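You operate a simulated robot arm through the tools that you are given. There is no shell and no other tool.

You are at the controls of a simulated two-armed robot. One attempt, no reset.

## Task
Rub the silver tube's dull pad bright, lift it onto the stands with both hands and latch both ends.
Fine: put the green pad back. What is to be rubbed or washed off counts as gone when no trace of it is left.

Only the result counts: the job must be done as asked and must still hold three seconds after the hand-in. Knocking over, shifting, dropping, spilling or breaking anything else fails it.

## Robot
Two 6-joint arms with two-finger grippers on one trunk, on a base that drives. Base frame: it is fixed to the floor where the robot stands at the start and does not move with it; the origin is under the middle of the robot, x ahead of it, y to its left, z up. Lengths are in mm, angles in degrees, forces in N, time in s.
The left shoulder is at the start at [61, 143, 825], the right one opposite. With the tool pointing down near the work surface each hand reaches from about 100 to 680 mm from the robot's upright axis, wherever it stands, measured 20 degrees to its own side. Places, roughly: green latch [500, 3200, 1100]; green pad [500, 2250, 750]; orange latch [400, 2400, 1100]; pads of the tube stands [500, 2800, 1000]; silver tube [250, 2750, 1000]. Payload 2.45 kg a hand.
Tool frame (each hand has its own): the origin (TCP) lies between the finger pads and is the grasp point; the fingertips stand 26 mm ahead of it; z points along the fingers, y is the line along which they close. The gripper opens to 96 mm. The gripper's body begins 69 mm behind the TCP.
Orientation is told as [roll, pitch, yaw] about the base's x, y, z axes, in that order, counted from this pose: with the fingers straight down and closing along the base's y, the tool's x points along the base's -x, its y along +y and its z along -z.

## Interface
- The arms move only by the tool play_rows. It takes "left_steps", "right_steps" or both (then of equal length, played together; a hand with none holds still); each is one flat list of numbers, 7 for each row, row after row: the turn, a rotation vector about the tool's x, y, z in degrees, then the shift along the tool's x, y, z in mm, then the opening, from 0 (shut) to 1 (fully open). In form: [ax, ay, az, x, y, z, gripper, ax, ay, az, x, y, z, gripper, ...]. A call has 1 to 20 rows; each row shifts and turns the commanded pose from where the row before left it, along the tool's axes as they then stand. A row lasts 0.2 s, in which the tool goes at most 50 mm and 8.6 degrees; a call with a longer step from one row to the next is refused whole, and so is a gripper value outside its range. Where a pose cannot be reached the arm comes as near as it can. A force on the tool above 40 N (or 10 N above the force at the start of the call, whichever is more), or a blocked arm, ends the call early, and 0.2 s more pass. Each finger halts on what it meets, pressing with about 24 N; the grip force reading is that of the motor and also rises with nothing between the fingers. The clock runs only during rows and for 0.2 s after the last one: add rows that do not move to give the fingers time. It gives the time, the measured TCP pose, the force on the tool (base axes), the opening and the grip force at its end, in the units of the frame above (readings bear some noise), with the torque about the TCP (base axes, N m) and any sound that the robot's microphone picked up.
- Cameras (640 x 400 px; columns grow to the right, rows downward): "scene" is now at [160.7, -8.9, 1440.7]; the picture's right is [-0.04, -1.00, 0.00], its down [-0.68, 0.03, -0.73] and it looks along [0.73, -0.03, -0.68] (base axes); focal length 259 px, centre (320, 200). "left" rides on the left gripper at [81, -3, -98] in its tool frame; the picture's right is [0.04, 1.00, 0.00], its down [-0.73, 0.03, -0.68] and it looks along [-0.68, 0.03, 0.73] (tool axes); focal length 256 px, centre (320, 200). "right" rides on the right gripper at [82, 3, -98] in its tool frame; the picture's right is [-0.04, 1.00, 0.00], its down [-0.73, -0.03, -0.68] and it looks along [-0.68, -0.03, 0.73] (tool axes); focal length 256 px, centre (320, 200). There is no depth. A picture from a camera that has moved, and an enlarged one, comes with that camera's place and axes in the base frame and with its lens. The place of the scene camera against the robot may be out by one fixed shift of up to 25 mm in any direction.
- grab_frame(camera): a new picture of that camera. The clock stands still meanwhile.
- slide_trunk(by): slides the trunk up (or, below 0, down) by that many mm; the arms and the scene camera ride with it, the base frame stays. It gives what a move gives, with no picture.
- base_move(legs): drives the robot by 1 to 6 legs, each [ahead, turn to the left] in mm and degrees, along the robot's own axes; the way and the turn of a leg run together, so that a leg with both is an arc; at most 1500 mm and 180 degrees a leg. The arms and the cameras ride along, it lands a little off, and it stops where it bumps. It gives what a move gives.
- turn_head(pan, tilt): turns the head with the scene camera to pan (to the left, within 86 degrees either way) and tilt (down, from -29 to 69), counted from straight ahead of the robot. It gives what a move gives.
- enlarge(camera, box): a new picture of the part [left, top, right, bottom] of that camera's present view, enlarged. The clock stands still meanwhile.
- hand_in(): hands the job in; it is judged then, once.

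Places have to be worked out from the pictures, the camera data and where the tool is seen. Open the grippers and draw the arms clear of the work before you hand the job in, unless the task says otherwise.

The tools are called after ">>>" as name(argument=value, ...) on one line, values as JSON. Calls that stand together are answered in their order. play_rows: Moves the arms, as the interface text tells. Its arguments: {"type":"object","properties":{"left_steps":{"type":"array","items":{"type":"number"}},"right_steps":{"type":"array","items":{"type":"number"}}},"required":[]} The other tools are called the same way: slide_trunk (by) slides the trunk up or down; base_move (legs) drives the base; turn_head (pan, tilt) turns the head that bears the scene camera; grab_frame (camera) takes a picture; enlarge (camera, box) takes an enlarged picture of a part of a camera's view; hand_in () hands the job in.

At the start:

```text
clock: 0.0
left_position: [539.1, 238.5, 1123.5]
left_tool_rot: [0.0, 0.0, -0.8]
left_ft_force: [0.0, 0.8, 0.2]
left_wrist_torque: [0.01, -0.02, -0.04]
left_gripper_width: 95.9
left_finger_force: 0.1
right_position: [551.2, -273.8, 1074.6]
right_tool_rot: [0.0, 0.0, -0.8]
right_ft_force: [0.6, 0.2, 0.1]
right_wrist_torque: [0.02, 0.01, -0.01]
right_gripper_width: 96.1
right_finger_force: 0.0
trunk travel left (down, up): [-450.0, 140.0]
robot x, y, heading: [-1.7, 3.7, -0.1]
head pan, tilt: [-2.2, 42.9]
```

scene: 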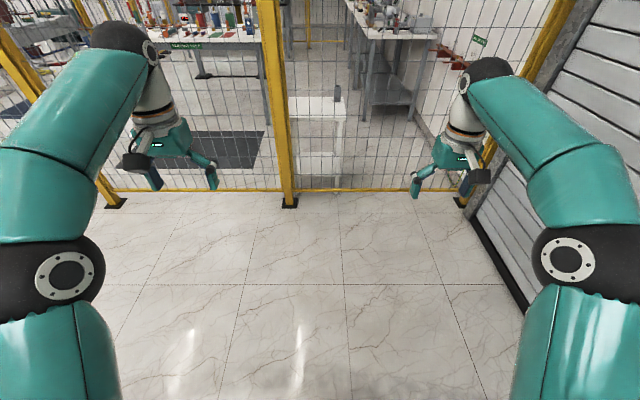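
right: 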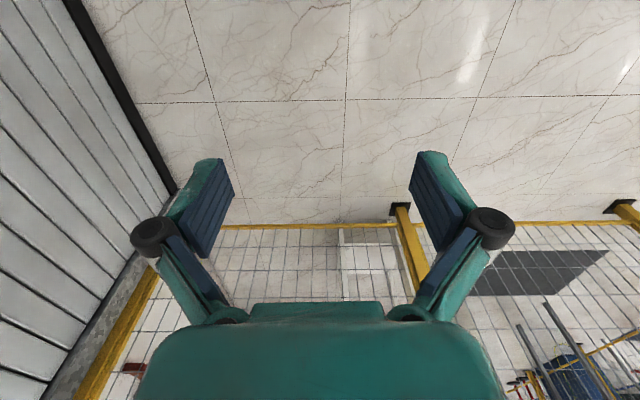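
left: 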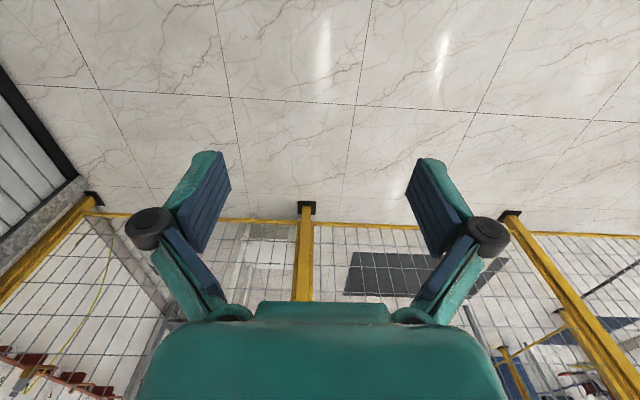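

The pictures show a fence ahead; the work lies far to the left at y about 2200–3200. I turn the head left to see it.

>>> turn_head(pan=80, tilt=20)

>>> grab_frame(camera="scene")

```text
clock: 1.6
left_position: [539.5, 239.2, 1125.3]
left_tool_rot: [0.1, 0.0, -0.8]
left_ft_force: [-0.5, 0.1, 0.2]
left_wrist_torque: [0.0, 0.03, 0.01]
left_gripper_width: 95.9
left_finger_force: 0.1
right_position: [551.7, -275.1, 1074.7]
right_tool_rot: [0.0, 0.0, -0.8]
right_ft_force: [-0.2, -0.6, 0.3]
right_wrist_torque: [0.0, 0.0, -0.02]
right_gripper_width: 96.0
right_finger_force: 0.1
trunk travel left (down, up): [-450.0, 140.0]
robot x, y, heading: [-1.9, 0.1, -0.3]
head pan, tilt: [80.0, 20.0]
```

```text
taken
camera scene: at [94.1, 86.0, 1476.3], right [0.98, -0.17, 0.0], down [-0.06, -0.34, -0.94], along [0.16, 0.93, -0.34], focal length 259 px, centre (320, 200)
```

scene: 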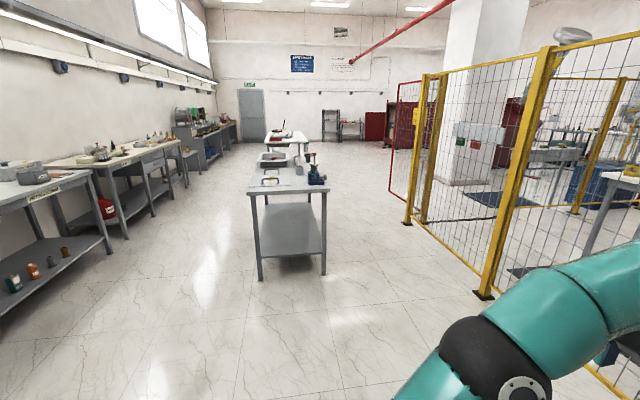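

There is a table in the middle distance with stuff on it. I enlarge that region.

>>> enlarge(camera="scene", box=[220, 110, 360, 290])

>>> enlarge(camera="scene", box=[230, 120, 350, 200])

```text
2.22 times, centred on (290, 200) of scene
camera zoom: at [94.1, 86.0, 1476.3], right [0.98, -0.17, 0.0], down [-0.06, -0.34, -0.94], along [0.16, 0.93, -0.34], focal length 576 px, centre (387, 200)
```

zoom: 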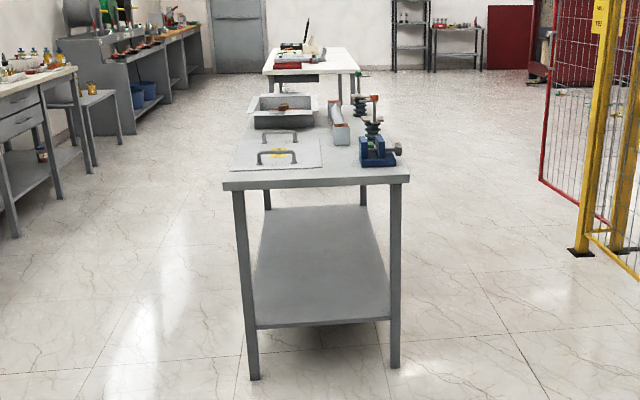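

```text
5.00 times, centred on (290, 160) of scene
camera zoom: at [94.1, 86.0, 1476.3], right [0.98, -0.17, 0.0], down [-0.06, -0.34, -0.94], along [0.16, 0.93, -0.34], focal length 1296 px, centre (470, 400)
```

zoom: 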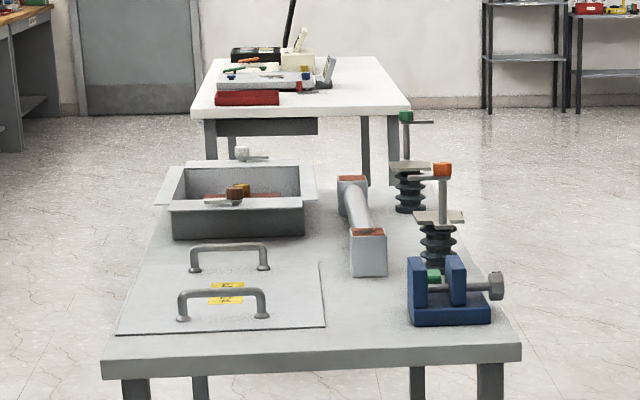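

The work table runs along y, with the blue vise holding the green pad at the near right corner, the stands behind it on the right, and the tube to their left. I drive to the right of the table, first part only, and look again.

>>> base_move(legs=[[0, 48], [1450, 0], [0, 42]])

>>> turn_head(pan=25, tilt=20)

>>> grab_frame(camera="scene")

```text
clock: 5.1
left_position: [196.2, 577.4, 1123.2]
left_tool_rot: [-0.1, 0.1, 47.1]
left_ft_force: [0.1, 1.0, 0.0]
left_wrist_torque: [-0.01, 0.04, -0.01]
left_gripper_width: 95.9
left_finger_force: 0.0
right_position: [586.6, 241.6, 1076.7]
right_tool_rot: [-0.1, 0.1, 47.1]
right_ft_force: [-0.2, 0.7, -0.2]
right_wrist_torque: [-0.06, -0.01, 0.0]
right_gripper_width: 95.8
right_finger_force: 0.1
trunk travel left (down, up): [-450.0, 140.0]
robot x, y, heading: [45.6, -14.9, 50.0]
head pan, tilt: [80.0, 20.0]
stopped in leg 2: the robot was blocked; the commanded pose is now the measured one
```

```text
clock: 6.3
left_position: [197.5, 575.7, 1125.9]
left_tool_rot: [-0.1, 0.0, 47.0]
left_ft_force: [0.5, 0.4, -0.5]
left_wrist_torque: [-0.04, 0.04, 0.02]
left_gripper_width: 96.0
left_finger_force: 0.0
right_position: [587.5, 239.7, 1075.7]
right_tool_rot: [0.0, 0.1, 47.0]
right_ft_force: [-0.8, 0.6, 0.3]
right_wrist_torque: [0.02, 0.02, 0.0]
right_gripper_width: 95.7
right_finger_force: 0.0
trunk travel left (down, up): [-450.0, 140.0]
robot x, y, heading: [41.7, -14.1, 49.8]
head pan, tilt: [25.0, 20.0]
```

```text
taken
camera scene: at [124.5, 119.2, 1476.3], right [0.97, -0.26, 0.0], down [-0.09, -0.33, -0.94], along [0.24, 0.91, -0.34], focal length 259 px, centre (320, 200)
```

scene: 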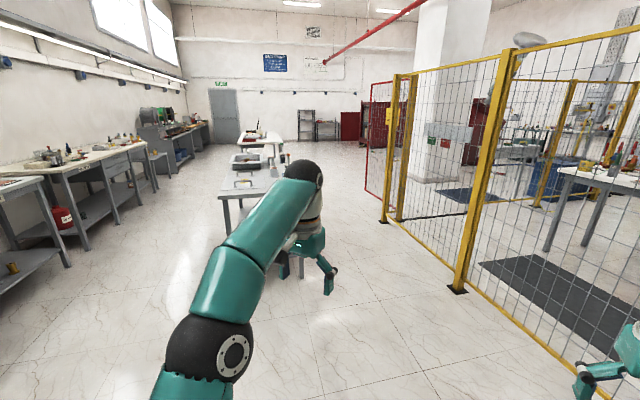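

The drive was blocked right after the turn. I look around the robot's feet to see what it bumped.

>>> turn_head(pan=0, tilt=60)

>>> grab_frame(camera="scene")

>>> turn_head(pan=-80, tilt=40)

>>> grab_frame(camera="scene")

>>> turn_head(pan=80, tilt=50)

>>> grab_frame(camera="scene")

```text
clock: 7.4
left_position: [196.7, 574.7, 1125.4]
left_tool_rot: [-0.1, 0.0, 47.0]
left_ft_force: [-0.4, 0.3, 1.4]
left_wrist_torque: [0.02, 0.0, 0.0]
left_gripper_width: 95.9
left_finger_force: 0.0
right_position: [586.8, 239.6, 1076.1]
right_tool_rot: [0.0, 0.2, 47.0]
right_ft_force: [-0.3, 0.1, 0.1]
right_wrist_torque: [-0.01, 0.0, -0.02]
right_gripper_width: 95.8
right_finger_force: 0.1
trunk travel left (down, up): [-450.0, 140.0]
robot x, y, heading: [44.5, -11.3, 50.1]
head pan, tilt: [0.0, 60.0]
```

```text
taken
camera scene: at [143.1, 80.3, 1418.2], right [0.76, -0.64, 0.0], down [-0.56, -0.66, -0.5], along [0.32, 0.38, -0.87], focal length 259 px, centre (320, 200)
```

scene: 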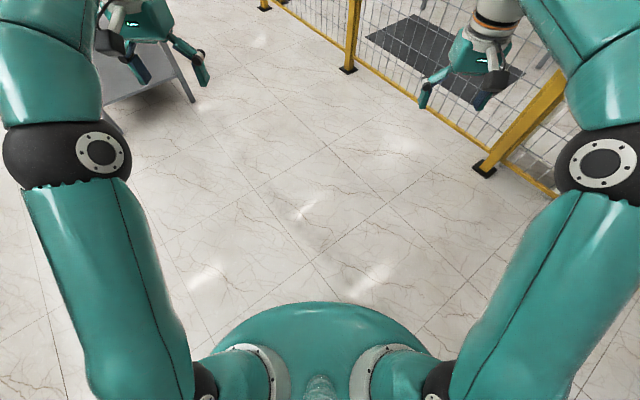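

```text
clock: 8.9
left_position: [198.2, 574.6, 1125.0]
left_tool_rot: [0.0, 0.0, 47.0]
left_ft_force: [-0.2, 0.0, 0.9]
left_wrist_torque: [0.01, 0.01, 0.01]
left_gripper_width: 95.9
left_finger_force: 0.0
right_position: [587.7, 239.9, 1076.7]
right_tool_rot: [0.0, 0.1, 47.1]
right_ft_force: [-0.4, -0.2, 0.0]
right_wrist_torque: [0.0, -0.01, -0.02]
right_gripper_width: 96.1
right_finger_force: 0.0
trunk travel left (down, up): [-450.0, 140.0]
robot x, y, heading: [43.6, -9.7, 49.8]
head pan, tilt: [-80.0, 40.0]
```

```text
taken
camera scene: at [173.7, -13.4, 1444.9], right [-0.5, -0.87, 0.0], down [-0.56, 0.32, -0.77], along [0.66, -0.38, -0.64], focal length 259 px, centre (320, 200)
```

scene: 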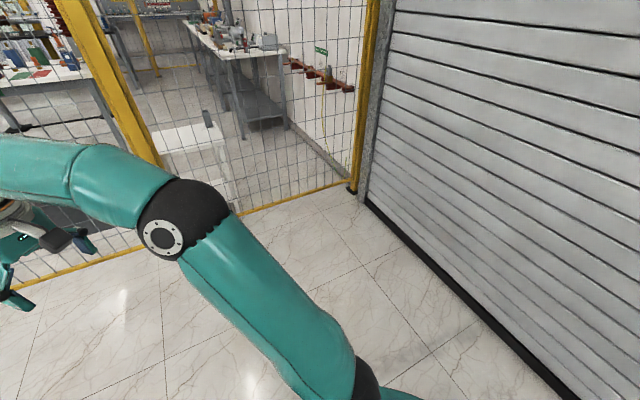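

```text
clock: 11.4
left_position: [196.9, 575.4, 1125.1]
left_tool_rot: [0.0, 0.1, 46.9]
left_ft_force: [-0.6, -0.9, -0.5]
left_wrist_torque: [-0.02, 0.0, 0.0]
left_gripper_width: 95.9
left_finger_force: 0.0
right_position: [588.6, 239.7, 1075.7]
right_tool_rot: [0.0, 0.2, 47.0]
right_ft_force: [0.3, 0.4, 0.4]
right_wrist_torque: [-0.01, 0.01, -0.01]
right_gripper_width: 96.0
right_finger_force: 0.1
trunk travel left (down, up): [-450.0, 140.0]
robot x, y, heading: [43.4, -11.0, 50.1]
head pan, tilt: [80.0, 50.0]
```

```text
taken
camera scene: at [50.8, 88.4, 1430.8], right [0.77, 0.64, 0.0], down [0.49, -0.59, -0.64], along [-0.41, 0.49, -0.77], focal length 259 px, centre (320, 200)
```

scene: 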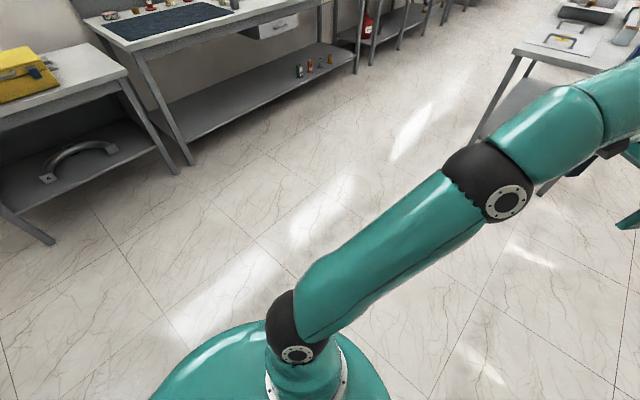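

Nothing is visible in the way ahead (the fence lies near x=1700, the table leg near [470, 2080]). I try a short leg ahead to see whether it moves.

>>> base_move(legs=[[150, 0]])

```text
clock: 12.8
left_position: [297.9, 695.2, 1123.6]
left_tool_rot: [0.1, 0.0, 47.0]
left_ft_force: [-0.4, 0.5, -0.2]
left_wrist_torque: [-0.04, 0.04, 0.01]
left_gripper_width: 95.9
left_finger_force: 0.0
right_position: [688.5, 358.7, 1074.4]
right_tool_rot: [0.0, 0.2, 46.9]
right_ft_force: [0.9, 0.8, -0.9]
right_wrist_torque: [-0.05, 0.05, -0.01]
right_gripper_width: 96.1
right_finger_force: 0.0
trunk travel left (down, up): [-450.0, 140.0]
robot x, y, heading: [145.2, 107.0, 49.8]
head pan, tilt: [80.0, 50.0]
```

It moves now. I continue to a spot to the right of and short of the table, then face along +y.

>>> base_move(legs=[[1200, 0], [0, 40]])

>>> turn_head(pan=25, tilt=25)

>>> grab_frame(camera="scene")

```text
clock: 21.0
left_position: [631.3, 1564.5, 1124.7]
left_tool_rot: [0.0, 0.2, 88.4]
left_ft_force: [-0.8, 0.0, 0.2]
left_wrist_torque: [-0.02, -0.02, -0.02]
left_gripper_width: 96.2
left_finger_force: 0.0
right_position: [1145.0, 1570.9, 1075.2]
right_tool_rot: [0.0, 0.1, 88.2]
right_ft_force: [0.1, -0.3, -0.5]
right_wrist_torque: [0.0, 0.0, 0.03]
right_gripper_width: 96.0
right_finger_force: 0.1
trunk travel left (down, up): [-450.0, 140.0]
robot x, y, heading: [941.9, 1026.8, 90.5]
head pan, tilt: [80.0, 50.0]
```

```text
clock: 22.3
left_position: [632.5, 1564.3, 1126.3]
left_tool_rot: [0.0, -0.1, 88.3]
left_ft_force: [0.0, 0.4, 0.7]
left_wrist_torque: [0.02, -0.03, 0.04]
left_gripper_width: 96.1
left_finger_force: 0.0
right_position: [1145.3, 1569.5, 1077.3]
right_tool_rot: [0.0, 0.1, 88.3]
right_ft_force: [0.2, 0.2, -0.3]
right_wrist_torque: [-0.01, 0.0, -0.02]
right_gripper_width: 95.8
right_finger_force: 0.0
trunk travel left (down, up): [-450.0, 140.0]
robot x, y, heading: [938.2, 1024.3, 90.8]
head pan, tilt: [25.0, 25.0]
```

```text
taken
camera scene: at [915.1, 1161.1, 1468.2], right [0.9, 0.43, 0.0], down [0.18, -0.38, -0.91], along [-0.39, 0.82, -0.42], focal length 259 px, centre (320, 200)
```

scene: 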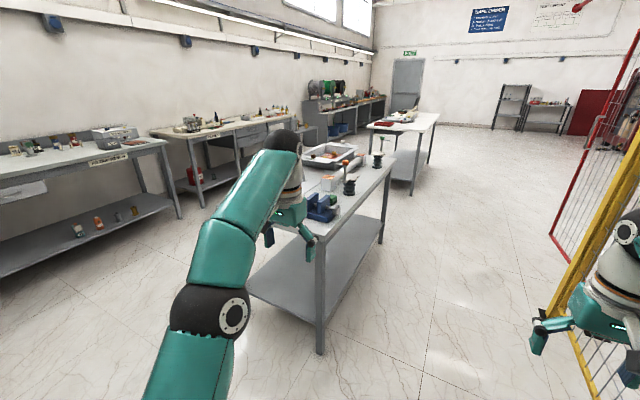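

The robot stands right of and short of the table. I enlarge the table region to identify the parts.

>>> enlarge(camera="scene", box=[295, 125, 405, 235])

```text
3.64 times, centred on (350, 180) of scene
camera zoom: at [915.1, 1161.1, 1468.2], right [0.9, 0.43, 0.0], down [0.18, -0.38, -0.91], along [-0.39, 0.82, -0.42], focal length 943 px, centre (211, 273)
```

zoom: 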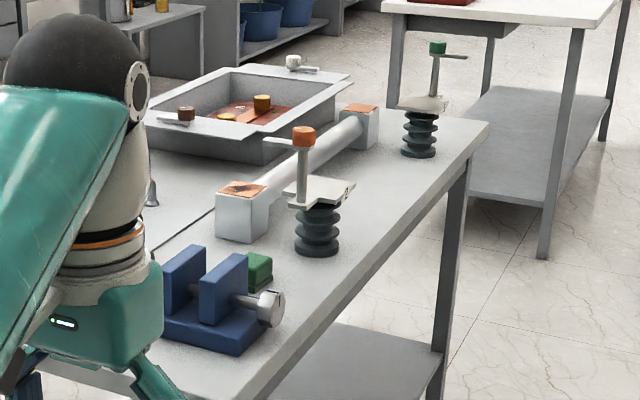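

The table top lies at about z=850, right edge at x≈550, y from 2060 to 3435; stands stand near [465, 2525] and [478, 3117], the tube beside them at x≈340. I raise the trunk for clearance and drive along +y to the table's middle.

>>> slide_trunk(by=140)

>>> base_move(legs=[[0, -9], [1500, 0], [320, 0], [0, 9]])

>>> turn_head(pan=80, tilt=30)

>>> grab_frame(camera="scene")

```text
clock: 23.9
left_position: [631.1, 1564.6, 1265.8]
left_tool_rot: [0.0, 0.0, 88.3]
left_ft_force: [0.1, 0.0, 0.2]
left_wrist_torque: [0.02, -0.01, -0.02]
left_gripper_width: 96.0
left_finger_force: 0.1
right_position: [1146.0, 1568.2, 1217.4]
right_tool_rot: [-0.1, 0.1, 88.3]
right_ft_force: [0.6, 0.3, -0.8]
right_wrist_torque: [-0.02, 0.04, 0.06]
right_gripper_width: 96.2
right_finger_force: 0.2
trunk travel left (down, up): [-590.0, 0.0]
robot x, y, heading: [938.3, 1023.2, 90.9]
head pan, tilt: [25.0, 25.0]
```

```text
clock: 26.1
left_position: [728.4, 1666.0, 1265.8]
left_tool_rot: [0.0, 0.1, 79.0]
left_ft_force: [-0.5, 0.5, -0.7]
left_wrist_torque: [-0.1, -0.02, 0.0]
left_gripper_width: 96.0
left_finger_force: 0.0
right_position: [1238.0, 1588.9, 1217.0]
right_tool_rot: [-0.2, 0.2, 78.9]
right_ft_force: [-0.2, 1.1, -0.4]
right_wrist_torque: [-0.1, -0.01, 0.02]
right_gripper_width: 95.8
right_finger_force: 0.0
trunk travel left (down, up): [-590.0, 0.0]
robot x, y, heading: [940.5, 1079.2, 79.8]
head pan, tilt: [25.0, 25.0]
stopped in leg 2: the robot was blocked; the commanded pose is now the measured one
```

```text
clock: 27.4
left_position: [729.8, 1661.6, 1268.7]
left_tool_rot: [0.0, -0.2, 79.2]
left_ft_force: [0.3, -0.7, 0.1]
left_wrist_torque: [-0.04, 0.01, 0.01]
left_gripper_width: 96.1
left_finger_force: 0.1
right_position: [1238.1, 1584.2, 1218.3]
right_tool_rot: [-0.1, 0.1, 79.0]
right_ft_force: [0.2, 0.8, -0.6]
right_wrist_torque: [-0.01, -0.01, 0.0]
right_gripper_width: 95.8
right_finger_force: 0.1
trunk travel left (down, up): [-590.0, 0.0]
robot x, y, heading: [942.5, 1078.6, 79.7]
head pan, tilt: [80.0, 30.0]
```

```text
taken
camera scene: at [881.5, 1165.5, 1600.3], right [0.35, 0.94, 0.0], down [0.47, -0.17, -0.87], along [-0.81, 0.3, -0.5], focal length 259 px, centre (320, 200)
```

scene: 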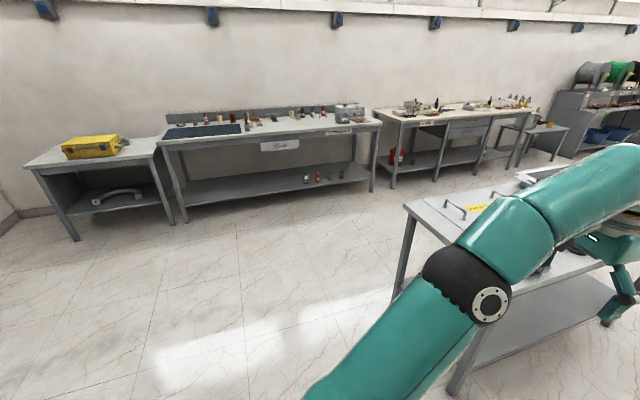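

The long leg stalled again just after starting, with nothing in the way; shorter legs worked. I go on in shorter legs.

>>> base_move(legs=[[880, 0], [880, 0], [0, 10]])

>>> turn_head(pan=80, tilt=40)

>>> grab_frame(camera="scene")

```text
clock: 37.1
left_position: [926.9, 3331.4, 1268.6]
left_tool_rot: [0.0, -0.1, 89.5]
left_ft_force: [0.3, -1.2, -0.2]
left_wrist_torque: [-0.01, 0.0, -0.01]
left_gripper_width: 96.0
left_finger_force: 0.1
right_position: [1439.9, 3347.5, 1219.2]
right_tool_rot: [0.0, 0.0, 89.3]
right_ft_force: [0.3, -0.9, 0.2]
right_wrist_torque: [0.01, -0.03, -0.01]
right_gripper_width: 96.1
right_finger_force: 0.1
trunk travel left (down, up): [-590.0, 0.0]
robot x, y, heading: [1248.5, 2796.8, 90.4]
head pan, tilt: [80.0, 30.0]
```

```text
clock: 37.8
left_position: [926.1, 3332.2, 1267.5]
left_tool_rot: [0.0, 0.0, 89.5]
left_ft_force: [-1.2, 0.5, 0.9]
left_wrist_torque: [0.02, 0.0, 0.02]
left_gripper_width: 95.9
left_finger_force: 0.0
right_position: [1441.8, 3349.3, 1220.2]
right_tool_rot: [0.0, 0.0, 89.4]
right_ft_force: [0.4, -0.7, -0.1]
right_wrist_torque: [0.02, -0.01, 0.0]
right_gripper_width: 95.9
right_finger_force: 0.0
trunk travel left (down, up): [-590.0, 0.0]
robot x, y, heading: [1247.3, 2797.7, 90.0]
head pan, tilt: [80.0, 40.0]
```

```text
taken
camera scene: at [1179.2, 2868.3, 1585.0], right [0.17, 0.99, 0.0], down [0.63, -0.11, -0.77], along [-0.75, 0.13, -0.64], focal length 259 px, centre (320, 200)
```

scene: 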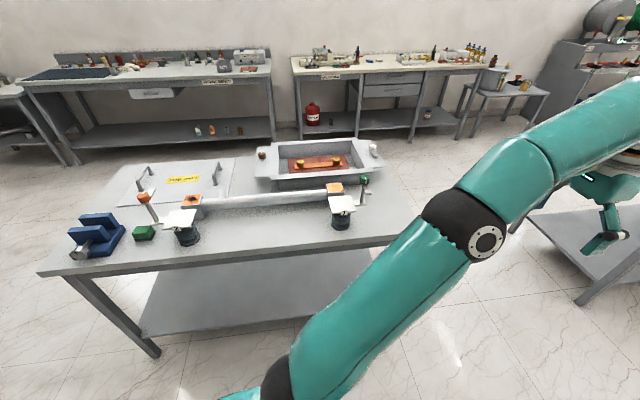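

I see the whole work table: vise and green pad at its left end, tube lying behind the two stands, tub with other knobs at the back. I turn 90° left to face the table.

>>> base_move(legs=[[0, 90]])

>>> turn_head(pan=0, tilt=35)

>>> grab_frame(camera="scene")

```text
clock: 40.3
left_position: [673.9, 3029.3, 1266.5]
left_tool_rot: [-0.2, -0.4, 126.6]
left_ft_force: [0.4, 0.2, -0.5]
left_wrist_torque: [0.05, -0.04, 0.06]
left_gripper_width: 96.1
left_finger_force: 0.2
right_position: [1072.1, 3353.6, 1220.7]
right_tool_rot: [-0.1, -0.1, 126.3]
right_ft_force: [-0.7, -0.7, 0.6]
right_wrist_torque: [0.02, -0.06, -0.01]
right_gripper_width: 96.2
right_finger_force: 0.0
trunk travel left (down, up): [-590.0, 0.0]
robot x, y, heading: [1271.5, 2815.3, 128.1]
head pan, tilt: [80.0, 40.0]
stopped in leg 1: the robot was blocked; the commanded pose is now the measured one
```

```text
clock: 41.8
left_position: [674.7, 3031.1, 1266.7]
left_tool_rot: [0.1, -0.4, 126.4]
left_ft_force: [0.2, -0.3, -0.9]
left_wrist_torque: [0.0, 0.0, -0.05]
left_gripper_width: 96.2
left_finger_force: 0.1
right_position: [1075.4, 3355.2, 1219.5]
right_tool_rot: [0.0, -0.2, 126.3]
right_ft_force: [0.6, 0.0, 0.8]
right_wrist_torque: [0.0, -0.01, 0.03]
right_gripper_width: 95.9
right_finger_force: 0.0
trunk travel left (down, up): [-590.0, 0.0]
robot x, y, heading: [1268.3, 2812.1, 127.9]
head pan, tilt: [0.0, 35.0]
```

```text
taken
camera scene: at [1197.8, 2925.7, 1592.4], right [0.79, 0.61, 0.0], down [0.35, -0.45, -0.82], along [-0.5, 0.65, -0.57], focal length 259 px, centre (320, 200)
```

scene: 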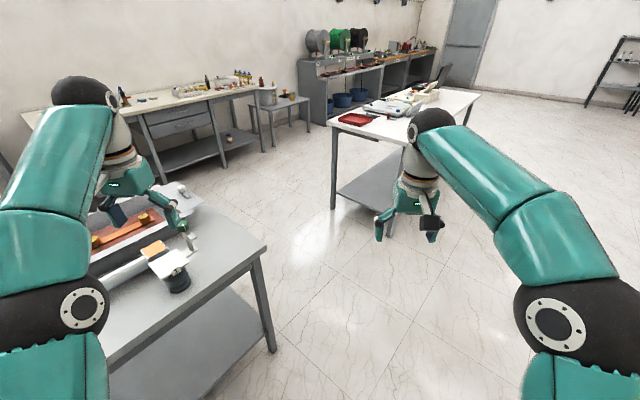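

The turn stopped at 127° heading. I check closely whether the left hand is near the green latch before turning on.

>>> enlarge(camera="scene", box=[80, 130, 260, 310])

>>> grab_frame(camera="left")

```text
2.22 times, centred on (170, 220) of scene
camera zoom: at [1197.8, 2925.7, 1592.4], right [0.79, 0.61, 0.0], down [0.35, -0.45, -0.82], along [-0.5, 0.65, -0.57], focal length 576 px, centre (653, 156)
```

zoom: 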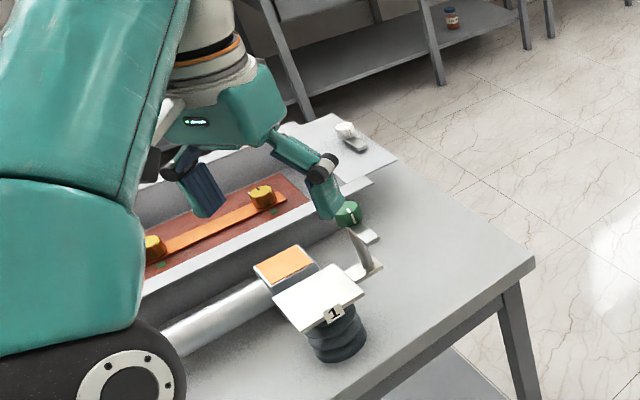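

```text
taken
camera left: at [726.3, 2966.5, 1365.0], right [-0.78, -0.63, 0.0], down [-0.46, 0.57, 0.69], along [-0.43, 0.53, -0.73], focal length 256 px, centre (320, 200)
```

left: 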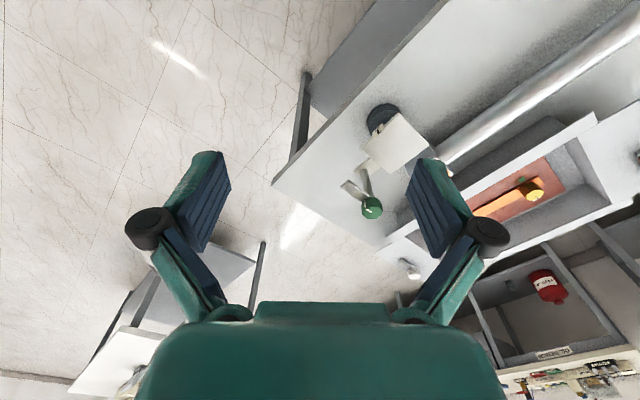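

The latch knob is well below the hand (about z 1100 vs fingertips 1240), so no contact. I continue the turn in smaller parts.

>>> base_move(legs=[[0, 26], [0, 26]])

>>> grab_frame(camera="scene")

```text
clock: 45.2
left_position: [746.6, 2470.7, 1263.5]
left_tool_rot: [0.6, -0.5, 179.5]
left_ft_force: [-0.9, 0.8, -0.2]
left_wrist_torque: [-0.04, -0.03, -0.02]
left_gripper_width: 96.1
left_finger_force: 0.0
right_position: [720.1, 2981.1, 1220.0]
right_tool_rot: [0.0, 0.0, 179.3]
right_ft_force: [-0.4, 0.6, 0.0]
right_wrist_torque: [0.03, -0.03, -0.03]
right_gripper_width: 96.1
right_finger_force: 0.1
trunk travel left (down, up): [-590.0, 0.0]
robot x, y, heading: [1274.0, 2860.9, -180.0]
head pan, tilt: [0.0, 35.0]
```

```text
taken
camera scene: at [1138.6, 2854.4, 1592.2], right [0.0, 1.0, 0.0], down [0.58, 0.0, -0.82], along [-0.82, 0.0, -0.58], focal length 259 px, centre (320, 200)
```

scene: 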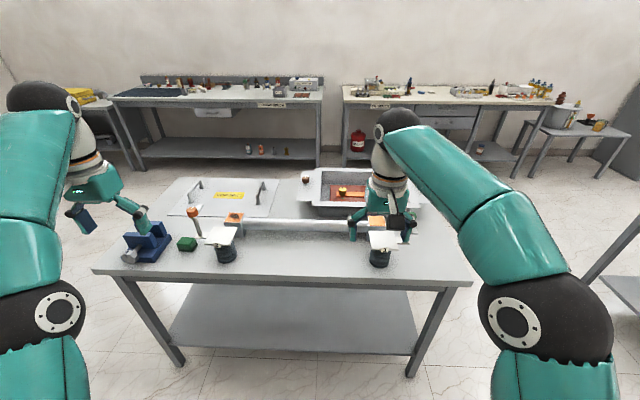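

Facing the table now: stands near [468, 2487] and [487, 3076], green pad near [403, 2333]. The robot is at [1274, 2861], so I drive a little left and forward to stand centred in front of the stands at about x=880.

>>> base_move(legs=[[0, 11], [400, 0], [0, -11]])

>>> turn_head(pan=0, tilt=45)

>>> grab_frame(camera="scene")

>>> grab_frame(camera="left")

>>> grab_frame(camera="right")

```text
clock: 49.3
left_position: [349.5, 2392.8, 1264.4]
left_tool_rot: [0.6, -0.6, 179.2]
left_ft_force: [0.5, 0.4, 0.4]
left_wrist_torque: [-0.02, 0.03, 0.0]
left_gripper_width: 95.8
left_finger_force: 0.1
right_position: [324.2, 2903.6, 1220.3]
right_tool_rot: [0.0, -0.1, 179.1]
right_ft_force: [-0.1, 0.5, -0.2]
right_wrist_torque: [0.02, 0.03, 0.01]
right_gripper_width: 96.0
right_finger_force: 0.0
trunk travel left (down, up): [-590.0, 0.0]
robot x, y, heading: [873.3, 2769.0, -180.4]
head pan, tilt: [0.0, 35.0]
```

```text
clock: 50.0
left_position: [349.0, 2393.5, 1263.6]
left_tool_rot: [0.5, -0.6, 179.3]
left_ft_force: [-0.7, 0.0, 0.1]
left_wrist_torque: [0.01, -0.02, -0.01]
left_gripper_width: 96.1
left_finger_force: 0.1
right_position: [322.4, 2902.6, 1221.0]
right_tool_rot: [-0.1, -0.1, 179.2]
right_ft_force: [0.7, 0.2, 0.1]
right_wrist_torque: [-0.02, 0.01, -0.02]
right_gripper_width: 95.7
right_finger_force: 0.0
trunk travel left (down, up): [-590.0, 0.0]
robot x, y, heading: [873.2, 2767.7, -180.1]
head pan, tilt: [0.0, 45.0]
```

```text
taken
camera scene: at [747.8, 2762.3, 1577.7], right [0.0, 1.0, 0.0], down [0.71, 0.0, -0.71], along [-0.71, 0.0, -0.71], focal length 259 px, centre (320, 200)
```

scene: 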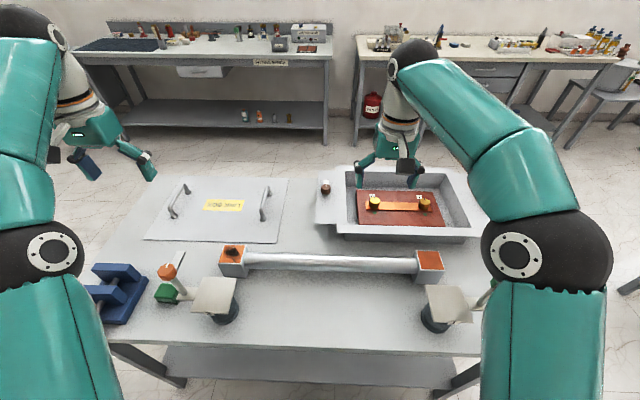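

```text
taken
camera left: at [430.3, 2395.0, 1361.9], right [0.03, -1.0, 0.01], down [-0.73, -0.01, 0.69], along [-0.69, -0.03, -0.73], focal length 256 px, centre (320, 200)
```

left: 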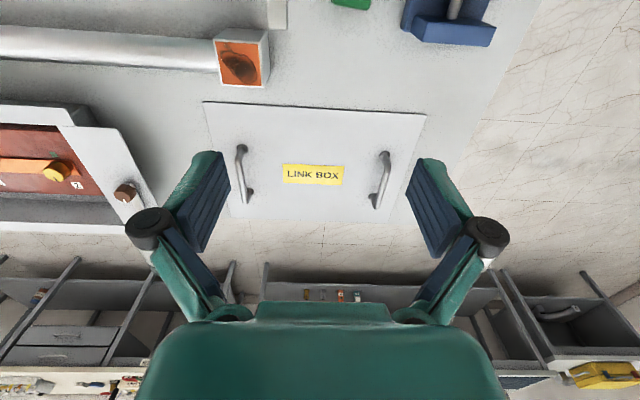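

```text
taken
camera right: at [405.4, 2899.2, 1319.1], right [-0.05, -1.0, 0.0], down [-0.73, 0.04, 0.68], along [-0.68, 0.04, -0.73], focal length 256 px, centre (320, 200)
```

right: 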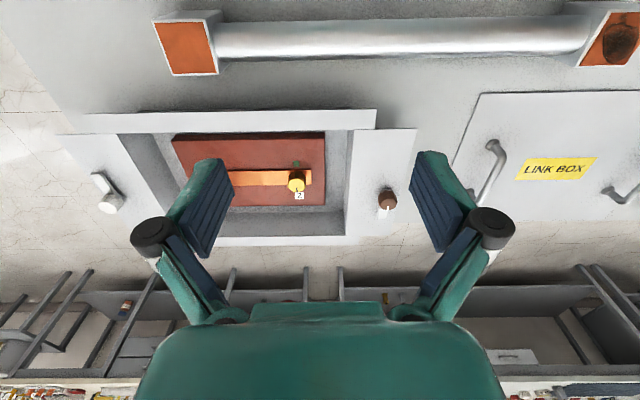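

The left pad of the tube carries the dark blotch. I enlarge the stands, tube ends, and the green pad for detail.

>>> enlarge(camera="scene", box=[75, 220, 275, 345])

>>> enlarge(camera="scene", box=[380, 230, 520, 345])

>>> enlarge(camera="left", box=[200, 0, 520, 110])

```text
3.20 times, centred on (175, 282) of scene
camera zoom: at [747.8, 2762.3, 1577.7], right [0.0, 1.0, 0.0], down [0.71, 0.0, -0.71], along [-0.71, 0.0, -0.71], focal length 830 px, centre (784, -64)
```

zoom: 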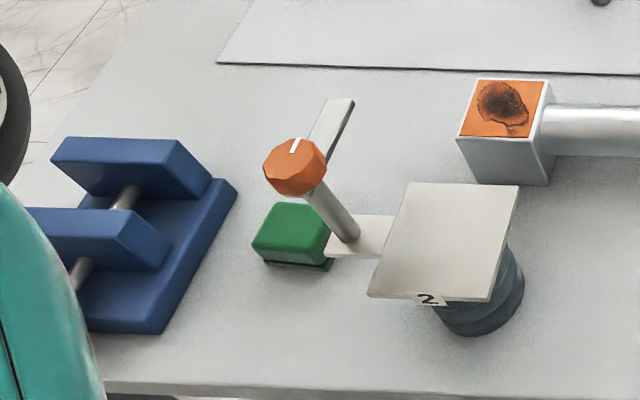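

```text
3.48 times, centred on (450, 288) of scene
camera zoom: at [747.8, 2762.3, 1577.7], right [0.0, 1.0, 0.0], down [0.71, 0.0, -0.71], along [-0.71, 0.0, -0.71], focal length 902 px, centre (-132, -104)
```

zoom: 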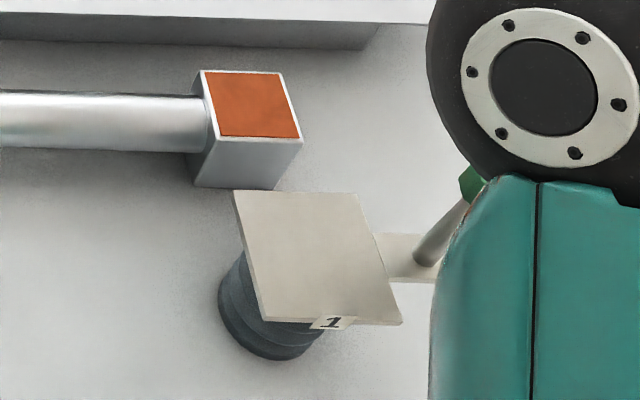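

```text
2.00 times, centred on (360, 55) of left
camera zoom: at [430.3, 2395.0, 1361.9], right [0.03, -1.0, 0.01], down [-0.73, -0.01, 0.69], along [-0.69, -0.03, -0.73], focal length 512 px, centre (240, 490)
```

zoom: 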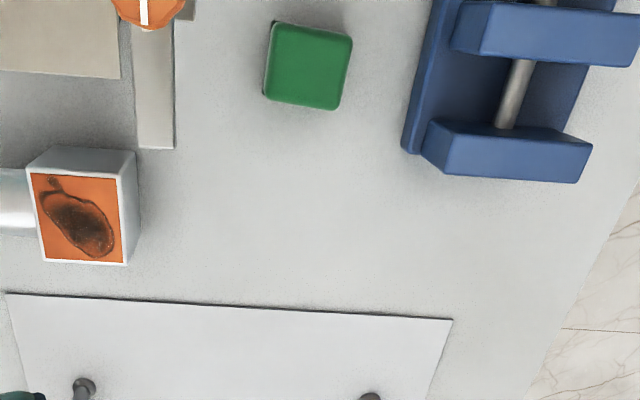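

The pad with the blotch is on the left block; each stand has a swinging arm under a knob on an outer post. I move both hands back toward the robot so that their wrist cameras see the stands and the green pad.

>>> play_rows(left_steps=[0, 0, 0, 21.8, 3.9, 10.7, 1, 0, 0, 0, 21.8, 3.9, 10.7, 1, 0, 0, 0, 21.8, 3.9, 10.7, 1, 0, 0, 0, 21.8, 3.9, 10.7, 1, 0, 0, 0, 21.8, 3.9, 10.7, 1, 0, 0, 0, 21.8, 3.9, 10.7, 1, 0, 0, 0, 0, 0, 0, 1], right_steps=[0, 0, 0, 26.3, -19.5, 3.5, 1, 0, 0, 0, 26.3, -19.5, 3.5, 1, 0, 0, 0, 26.3, -19.5, 3.5, 1, 0, 0, 0, 26.3, -19.5, 3.5, 1, 0, 0, 0, 26.3, -19.5, 3.5, 1, 0, 0, 0, 26.3, -19.5, 3.5, 1, 0, 0, 0, 0, 0, 0, 1])

>>> grab_frame(camera="left")

>>> grab_frame(camera="right")

```text
clock: 51.6
left_position: [478.0, 2368.1, 1199.4]
left_tool_rot: [0.5, -0.5, 179.3]
left_ft_force: [0.2, -0.3, -1.4]
left_wrist_torque: [-0.02, -0.02, 0.04]
left_gripper_width: 95.9
left_finger_force: 0.1
right_position: [480.0, 3019.0, 1199.6]
right_tool_rot: [0.0, 0.0, 179.3]
right_ft_force: [0.3, -0.5, -0.6]
right_wrist_torque: [0.03, 0.0, 0.01]
right_gripper_width: 96.1
right_finger_force: 0.1
trunk travel left (down, up): [-590.0, 0.0]
robot x, y, heading: [871.7, 2768.3, -179.9]
head pan, tilt: [0.0, 45.0]
```

```text
taken
camera left: at [559.5, 2369.6, 1296.5], right [0.03, -1.0, 0.01], down [-0.73, -0.01, 0.69], along [-0.69, -0.03, -0.73], focal length 256 px, centre (320, 200)
```

left: 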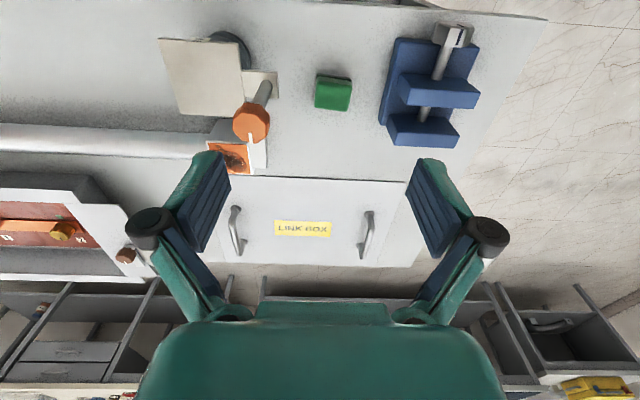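

```text
taken
camera right: at [562.8, 3013.2, 1297.4], right [-0.05, -1.0, 0.0], down [-0.73, 0.04, 0.68], along [-0.68, 0.04, -0.73], focal length 256 px, centre (320, 200)
```

right: 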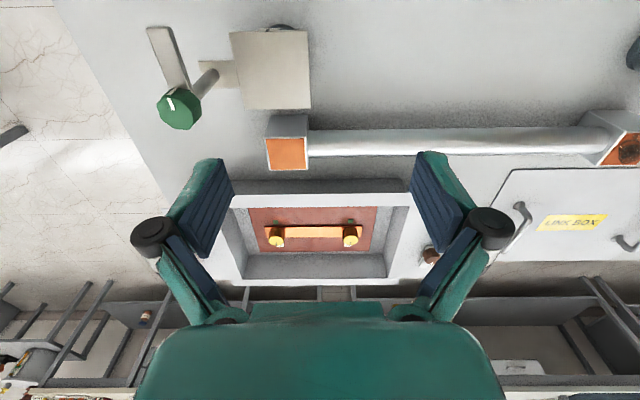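

Good views of both stands. I enlarge for pixel-accurate measurement.

>>> enlarge(camera="left", box=[150, 20, 310, 180])

>>> enlarge(camera="left", box=[300, 10, 490, 160])

>>> enlarge(camera="right", box=[140, 10, 340, 180])

```text
2.50 times, centred on (230, 100) of left
camera zoom: at [559.5, 2369.6, 1296.5], right [0.03, -1.0, 0.01], down [-0.73, -0.01, 0.69], along [-0.69, -0.03, -0.73], focal length 640 px, centre (545, 450)
```

zoom: 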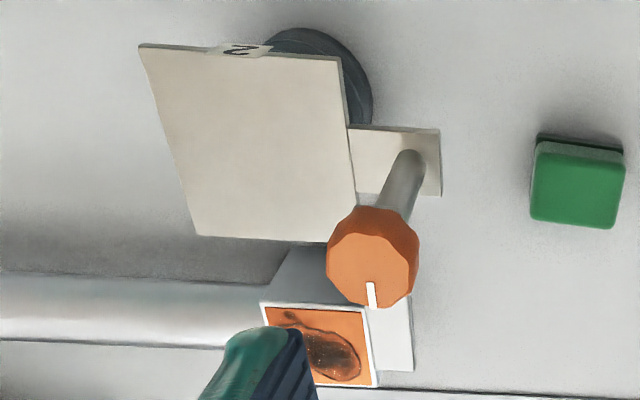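

```text
2.67 times, centred on (395, 85) of left
camera zoom: at [559.5, 2369.6, 1296.5], right [0.03, -1.0, 0.01], down [-0.73, -0.01, 0.69], along [-0.69, -0.03, -0.73], focal length 683 px, centre (120, 507)
```

zoom: 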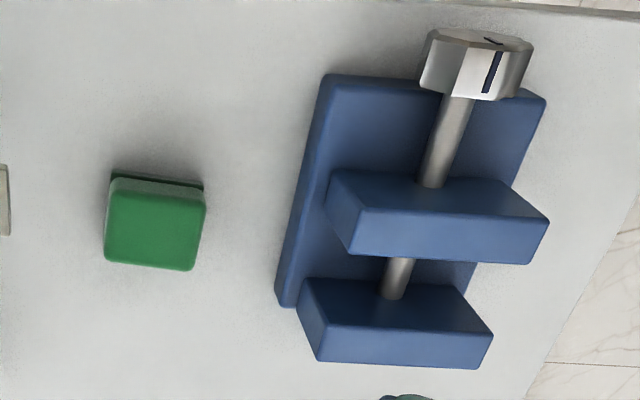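

```text
2.35 times, centred on (240, 95) of right
camera zoom: at [562.8, 3013.2, 1297.4], right [-0.05, -1.0, 0.0], down [-0.73, 0.04, 0.68], along [-0.68, 0.04, -0.73], focal length 602 px, centre (508, 447)
```

zoom: 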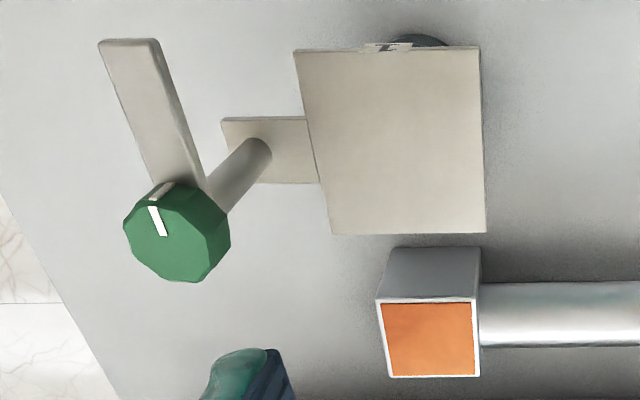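

From two wrist views I triangulate: green pad top centre ≈ [398, 2341, 880], 56×42 mm, turned about 6°; left tube block ≈ [302, 2512], top z≈926; right block ≈ [326, 3081]; stand plates ≈ [440, 2509] and [462, 3077] at z≈954. I bring the left hand above the green pad, aligned to it.

>>> play_rows(left_steps=[0.5, 0.5, 5.3, 0, 0, 0, 0.8, 0, 0, 0, -25.6, 11.7, 0, 0.8, 0, 0, 0, -25.6, 11.7, 0, 0.8, 0, 0, 0, -25.5, 11.8, 0, 0.8, 0, 0, 0, 0, 0, 30, 0.8, 0, 0, 0, 0, 0, 40, 0.8, 0, 0, 0, 0, 0, 40, 0.8, 0, 0, 0, 0, 0, 40, 0.8, 0, 0, 0, 0, 0, 40, 0.8, 0, 0, 0, 0, 0, 10, 0.8, 0, 0, 0, 0, 0, 0, 0.8])

>>> grab_frame(camera="left")

>>> grab_frame(camera="scene")

```text
clock: 54.0
left_position: [397.7, 2340.0, 999.7]
left_tool_rot: [0.1, -0.1, 174.0]
left_ft_force: [0.0, 0.2, 0.7]
left_wrist_torque: [0.05, -0.04, 0.0]
left_gripper_width: 76.9
left_finger_force: 0.0
right_position: [480.3, 3016.8, 1199.4]
right_tool_rot: [0.0, -0.1, 179.3]
right_ft_force: [0.0, 0.3, 0.1]
right_wrist_torque: [-0.03, -0.03, 0.03]
right_gripper_width: 95.8
right_finger_force: 0.0
trunk travel left (down, up): [-590.0, 0.0]
robot x, y, heading: [873.4, 2768.9, -179.9]
head pan, tilt: [0.0, 45.0]
```

```text
taken
camera left: at [479.0, 2334.7, 1097.5], right [-0.06, -1.0, 0.0], down [-0.73, 0.05, 0.68], along [-0.68, 0.04, -0.73], focal length 256 px, centre (320, 200)
```

left: 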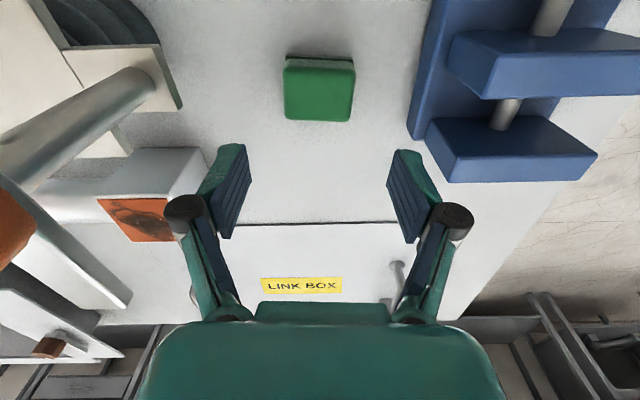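

```text
taken
camera scene: at [747.6, 2762.1, 1577.6], right [0.0, 1.0, 0.0], down [0.71, 0.0, -0.71], along [-0.71, 0.0, -0.71], focal length 259 px, centre (320, 200)
```

scene: 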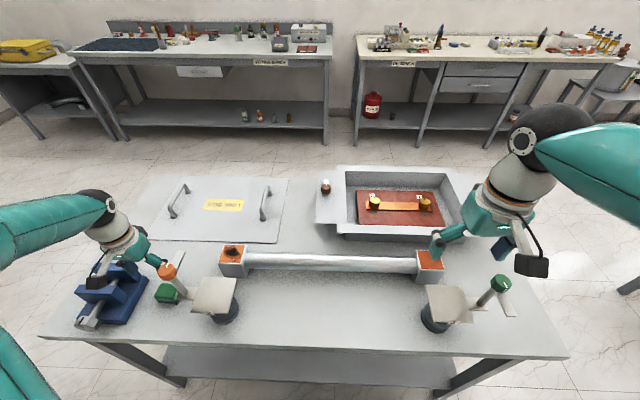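

The pad appears centred between the fingers. I enlarge to fix its centre and thickness before descending.

>>> enlarge(camera="left", box=[260, 35, 380, 135])

```text
4.00 times, centred on (320, 85) of left
camera zoom: at [479.0, 2334.7, 1097.5], right [-0.06, -1.0, 0.0], down [-0.73, 0.05, 0.68], along [-0.68, 0.04, -0.73], focal length 1024 px, centre (320, 660)
```

zoom: 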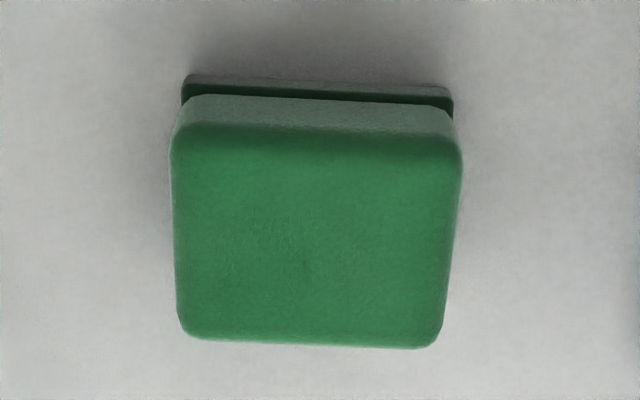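

Pad centre ≈ [395.5, 2341.4], turned 5.5°, top z≈880, table ≈848. I descend to TCP z≈885 and close on it.

>>> play_rows(left_steps=[0, 0, -0.5, -2, -1.2, 28, 0.8, 0, 0, 0, 0, 0, 30, 0.8, 0, 0, 0, 0, 0, 30, 0.8, 0, 0, 0, 0, 0, 20, 0.8, 0, 0, 0, 0, 0, 7, 0.8, 0, 0, 0, 0, 0, 0, 0.8])

>>> grab_frame(camera="left")

```text
clock: 55.4
left_position: [397.1, 2342.0, 884.8]
left_tool_rot: [0.2, -0.1, 174.6]
left_ft_force: [-0.6, 0.0, 0.2]
left_wrist_torque: [0.02, 0.0, 0.02]
left_gripper_width: 76.8
left_finger_force: 0.0
right_position: [481.8, 3018.0, 1199.6]
right_tool_rot: [0.0, -0.1, 179.2]
right_ft_force: [0.1, -0.1, 0.1]
right_wrist_torque: [-0.02, 0.02, 0.01]
right_gripper_width: 96.1
right_finger_force: 0.2
trunk travel left (down, up): [-590.0, 0.0]
robot x, y, heading: [876.1, 2764.4, -180.3]
head pan, tilt: [0.0, 45.0]
```

```text
taken
camera left: at [477.6, 2335.9, 983.5], right [-0.06, -1.0, 0.0], down [-0.73, 0.04, 0.68], along [-0.68, 0.04, -0.73], focal length 256 px, centre (320, 200)
```

left: 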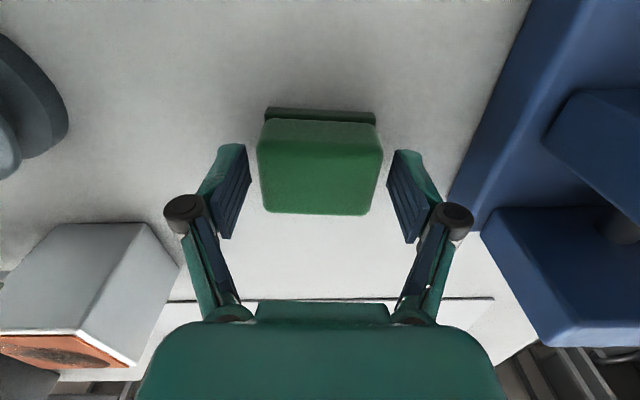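

The pad sits centred between the fingers. I close on it, then lift a little.

>>> play_rows(left_steps=[0, 0, 0, 0, 0, 0, 0, 0, 0, 0, 0, 0, 0, 0, 0, 0, 0, 0, 0, 0, 0, 0, 0, 0, 0, 0, 0, 0])

```text
clock: 56.4
left_position: [396.9, 2342.3, 884.5]
left_tool_rot: [0.2, -0.1, 174.6]
left_ft_force: [0.7, -0.6, 1.1]
left_wrist_torque: [-0.01, -0.03, 0.01]
left_gripper_width: 57.1
left_finger_force: 23.9
right_position: [482.0, 3018.7, 1200.6]
right_tool_rot: [0.0, -0.1, 179.1]
right_ft_force: [0.1, 0.4, -0.2]
right_wrist_torque: [0.0, 0.0, 0.0]
right_gripper_width: 95.9
right_finger_force: 0.1
trunk travel left (down, up): [-590.0, 0.0]
robot x, y, heading: [873.7, 2767.1, -180.4]
head pan, tilt: [0.0, 45.0]
```

The grip holds at 57 mm. I lift the pad, carry it over the latch at height and bring it above the dull left block.

>>> play_rows(left_steps=[0, 0, 0, 0, 0, -20, 0, 0, 0, 0, 0, 0, -40, 0, 0, 0, 0, 0, 0, -45, 0, 0, 0, 0, 0, 0, -45, 0, 0, 0, 0, 0, 0, -45, 0, 0, 0, 0, 0, 0, -45, 0, 0, 0, -3.1, 0, 0, 0, 0, 0, 0, 0, -20.3, -33.2, 0, 0, 0, 0, 0, -20.3, -33.2, 0, 0, 0, 0, 0, -20.4, -33.2, 0, 0, 0, 0, 0, -20.3, -33.2, 0, 0, 0, 0, 0, -20.3, -33.2, 0, 0, 0, 0, 0, 0, 0, 0, 0])

>>> grab_frame(camera="left")

>>> grab_frame(camera="scene")

```text
clock: 59.2
left_position: [300.7, 2507.3, 1123.8]
left_tool_rot: [0.0, -0.1, 177.7]
left_ft_force: [-0.8, 0.0, 0.0]
left_wrist_torque: [0.03, 0.01, -0.03]
left_gripper_width: 57.3
left_finger_force: 23.7
right_position: [482.2, 3017.0, 1199.9]
right_tool_rot: [0.0, -0.1, 179.2]
right_ft_force: [-0.3, 0.0, 0.5]
right_wrist_torque: [0.02, 0.01, 0.0]
right_gripper_width: 96.2
right_finger_force: 0.0
trunk travel left (down, up): [-590.0, 0.0]
robot x, y, heading: [873.2, 2766.0, -179.9]
head pan, tilt: [0.0, 45.0]
```

```text
taken
camera left: at [381.7, 2507.3, 1222.8], right [0.0, -1.0, 0.0], down [-0.73, 0.0, 0.68], along [-0.68, 0.0, -0.73], focal length 256 px, centre (320, 200)
```

left: 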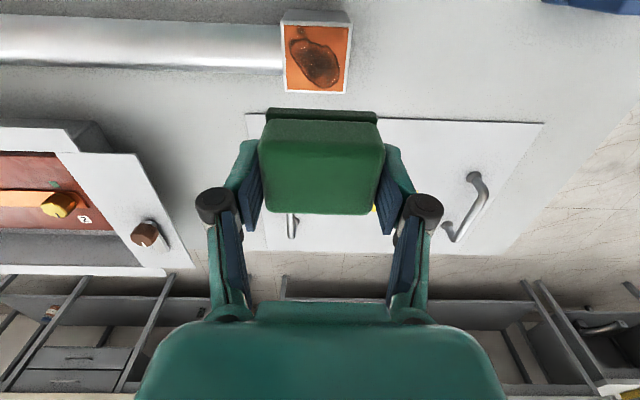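

```text
taken
camera scene: at [748.5, 2761.3, 1577.7], right [0.0, 1.0, 0.0], down [0.71, 0.0, -0.71], along [-0.71, 0.0, -0.71], focal length 259 px, centre (320, 200)
```

scene: 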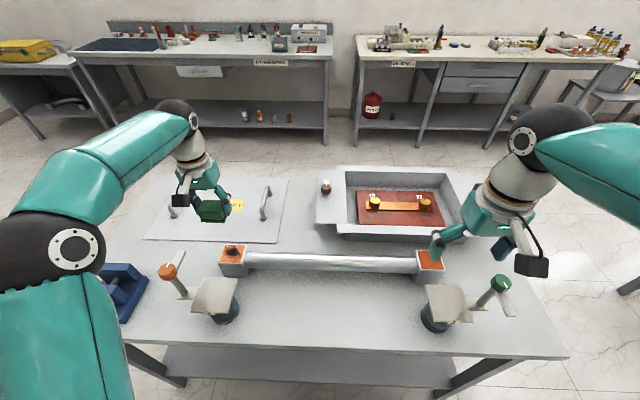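

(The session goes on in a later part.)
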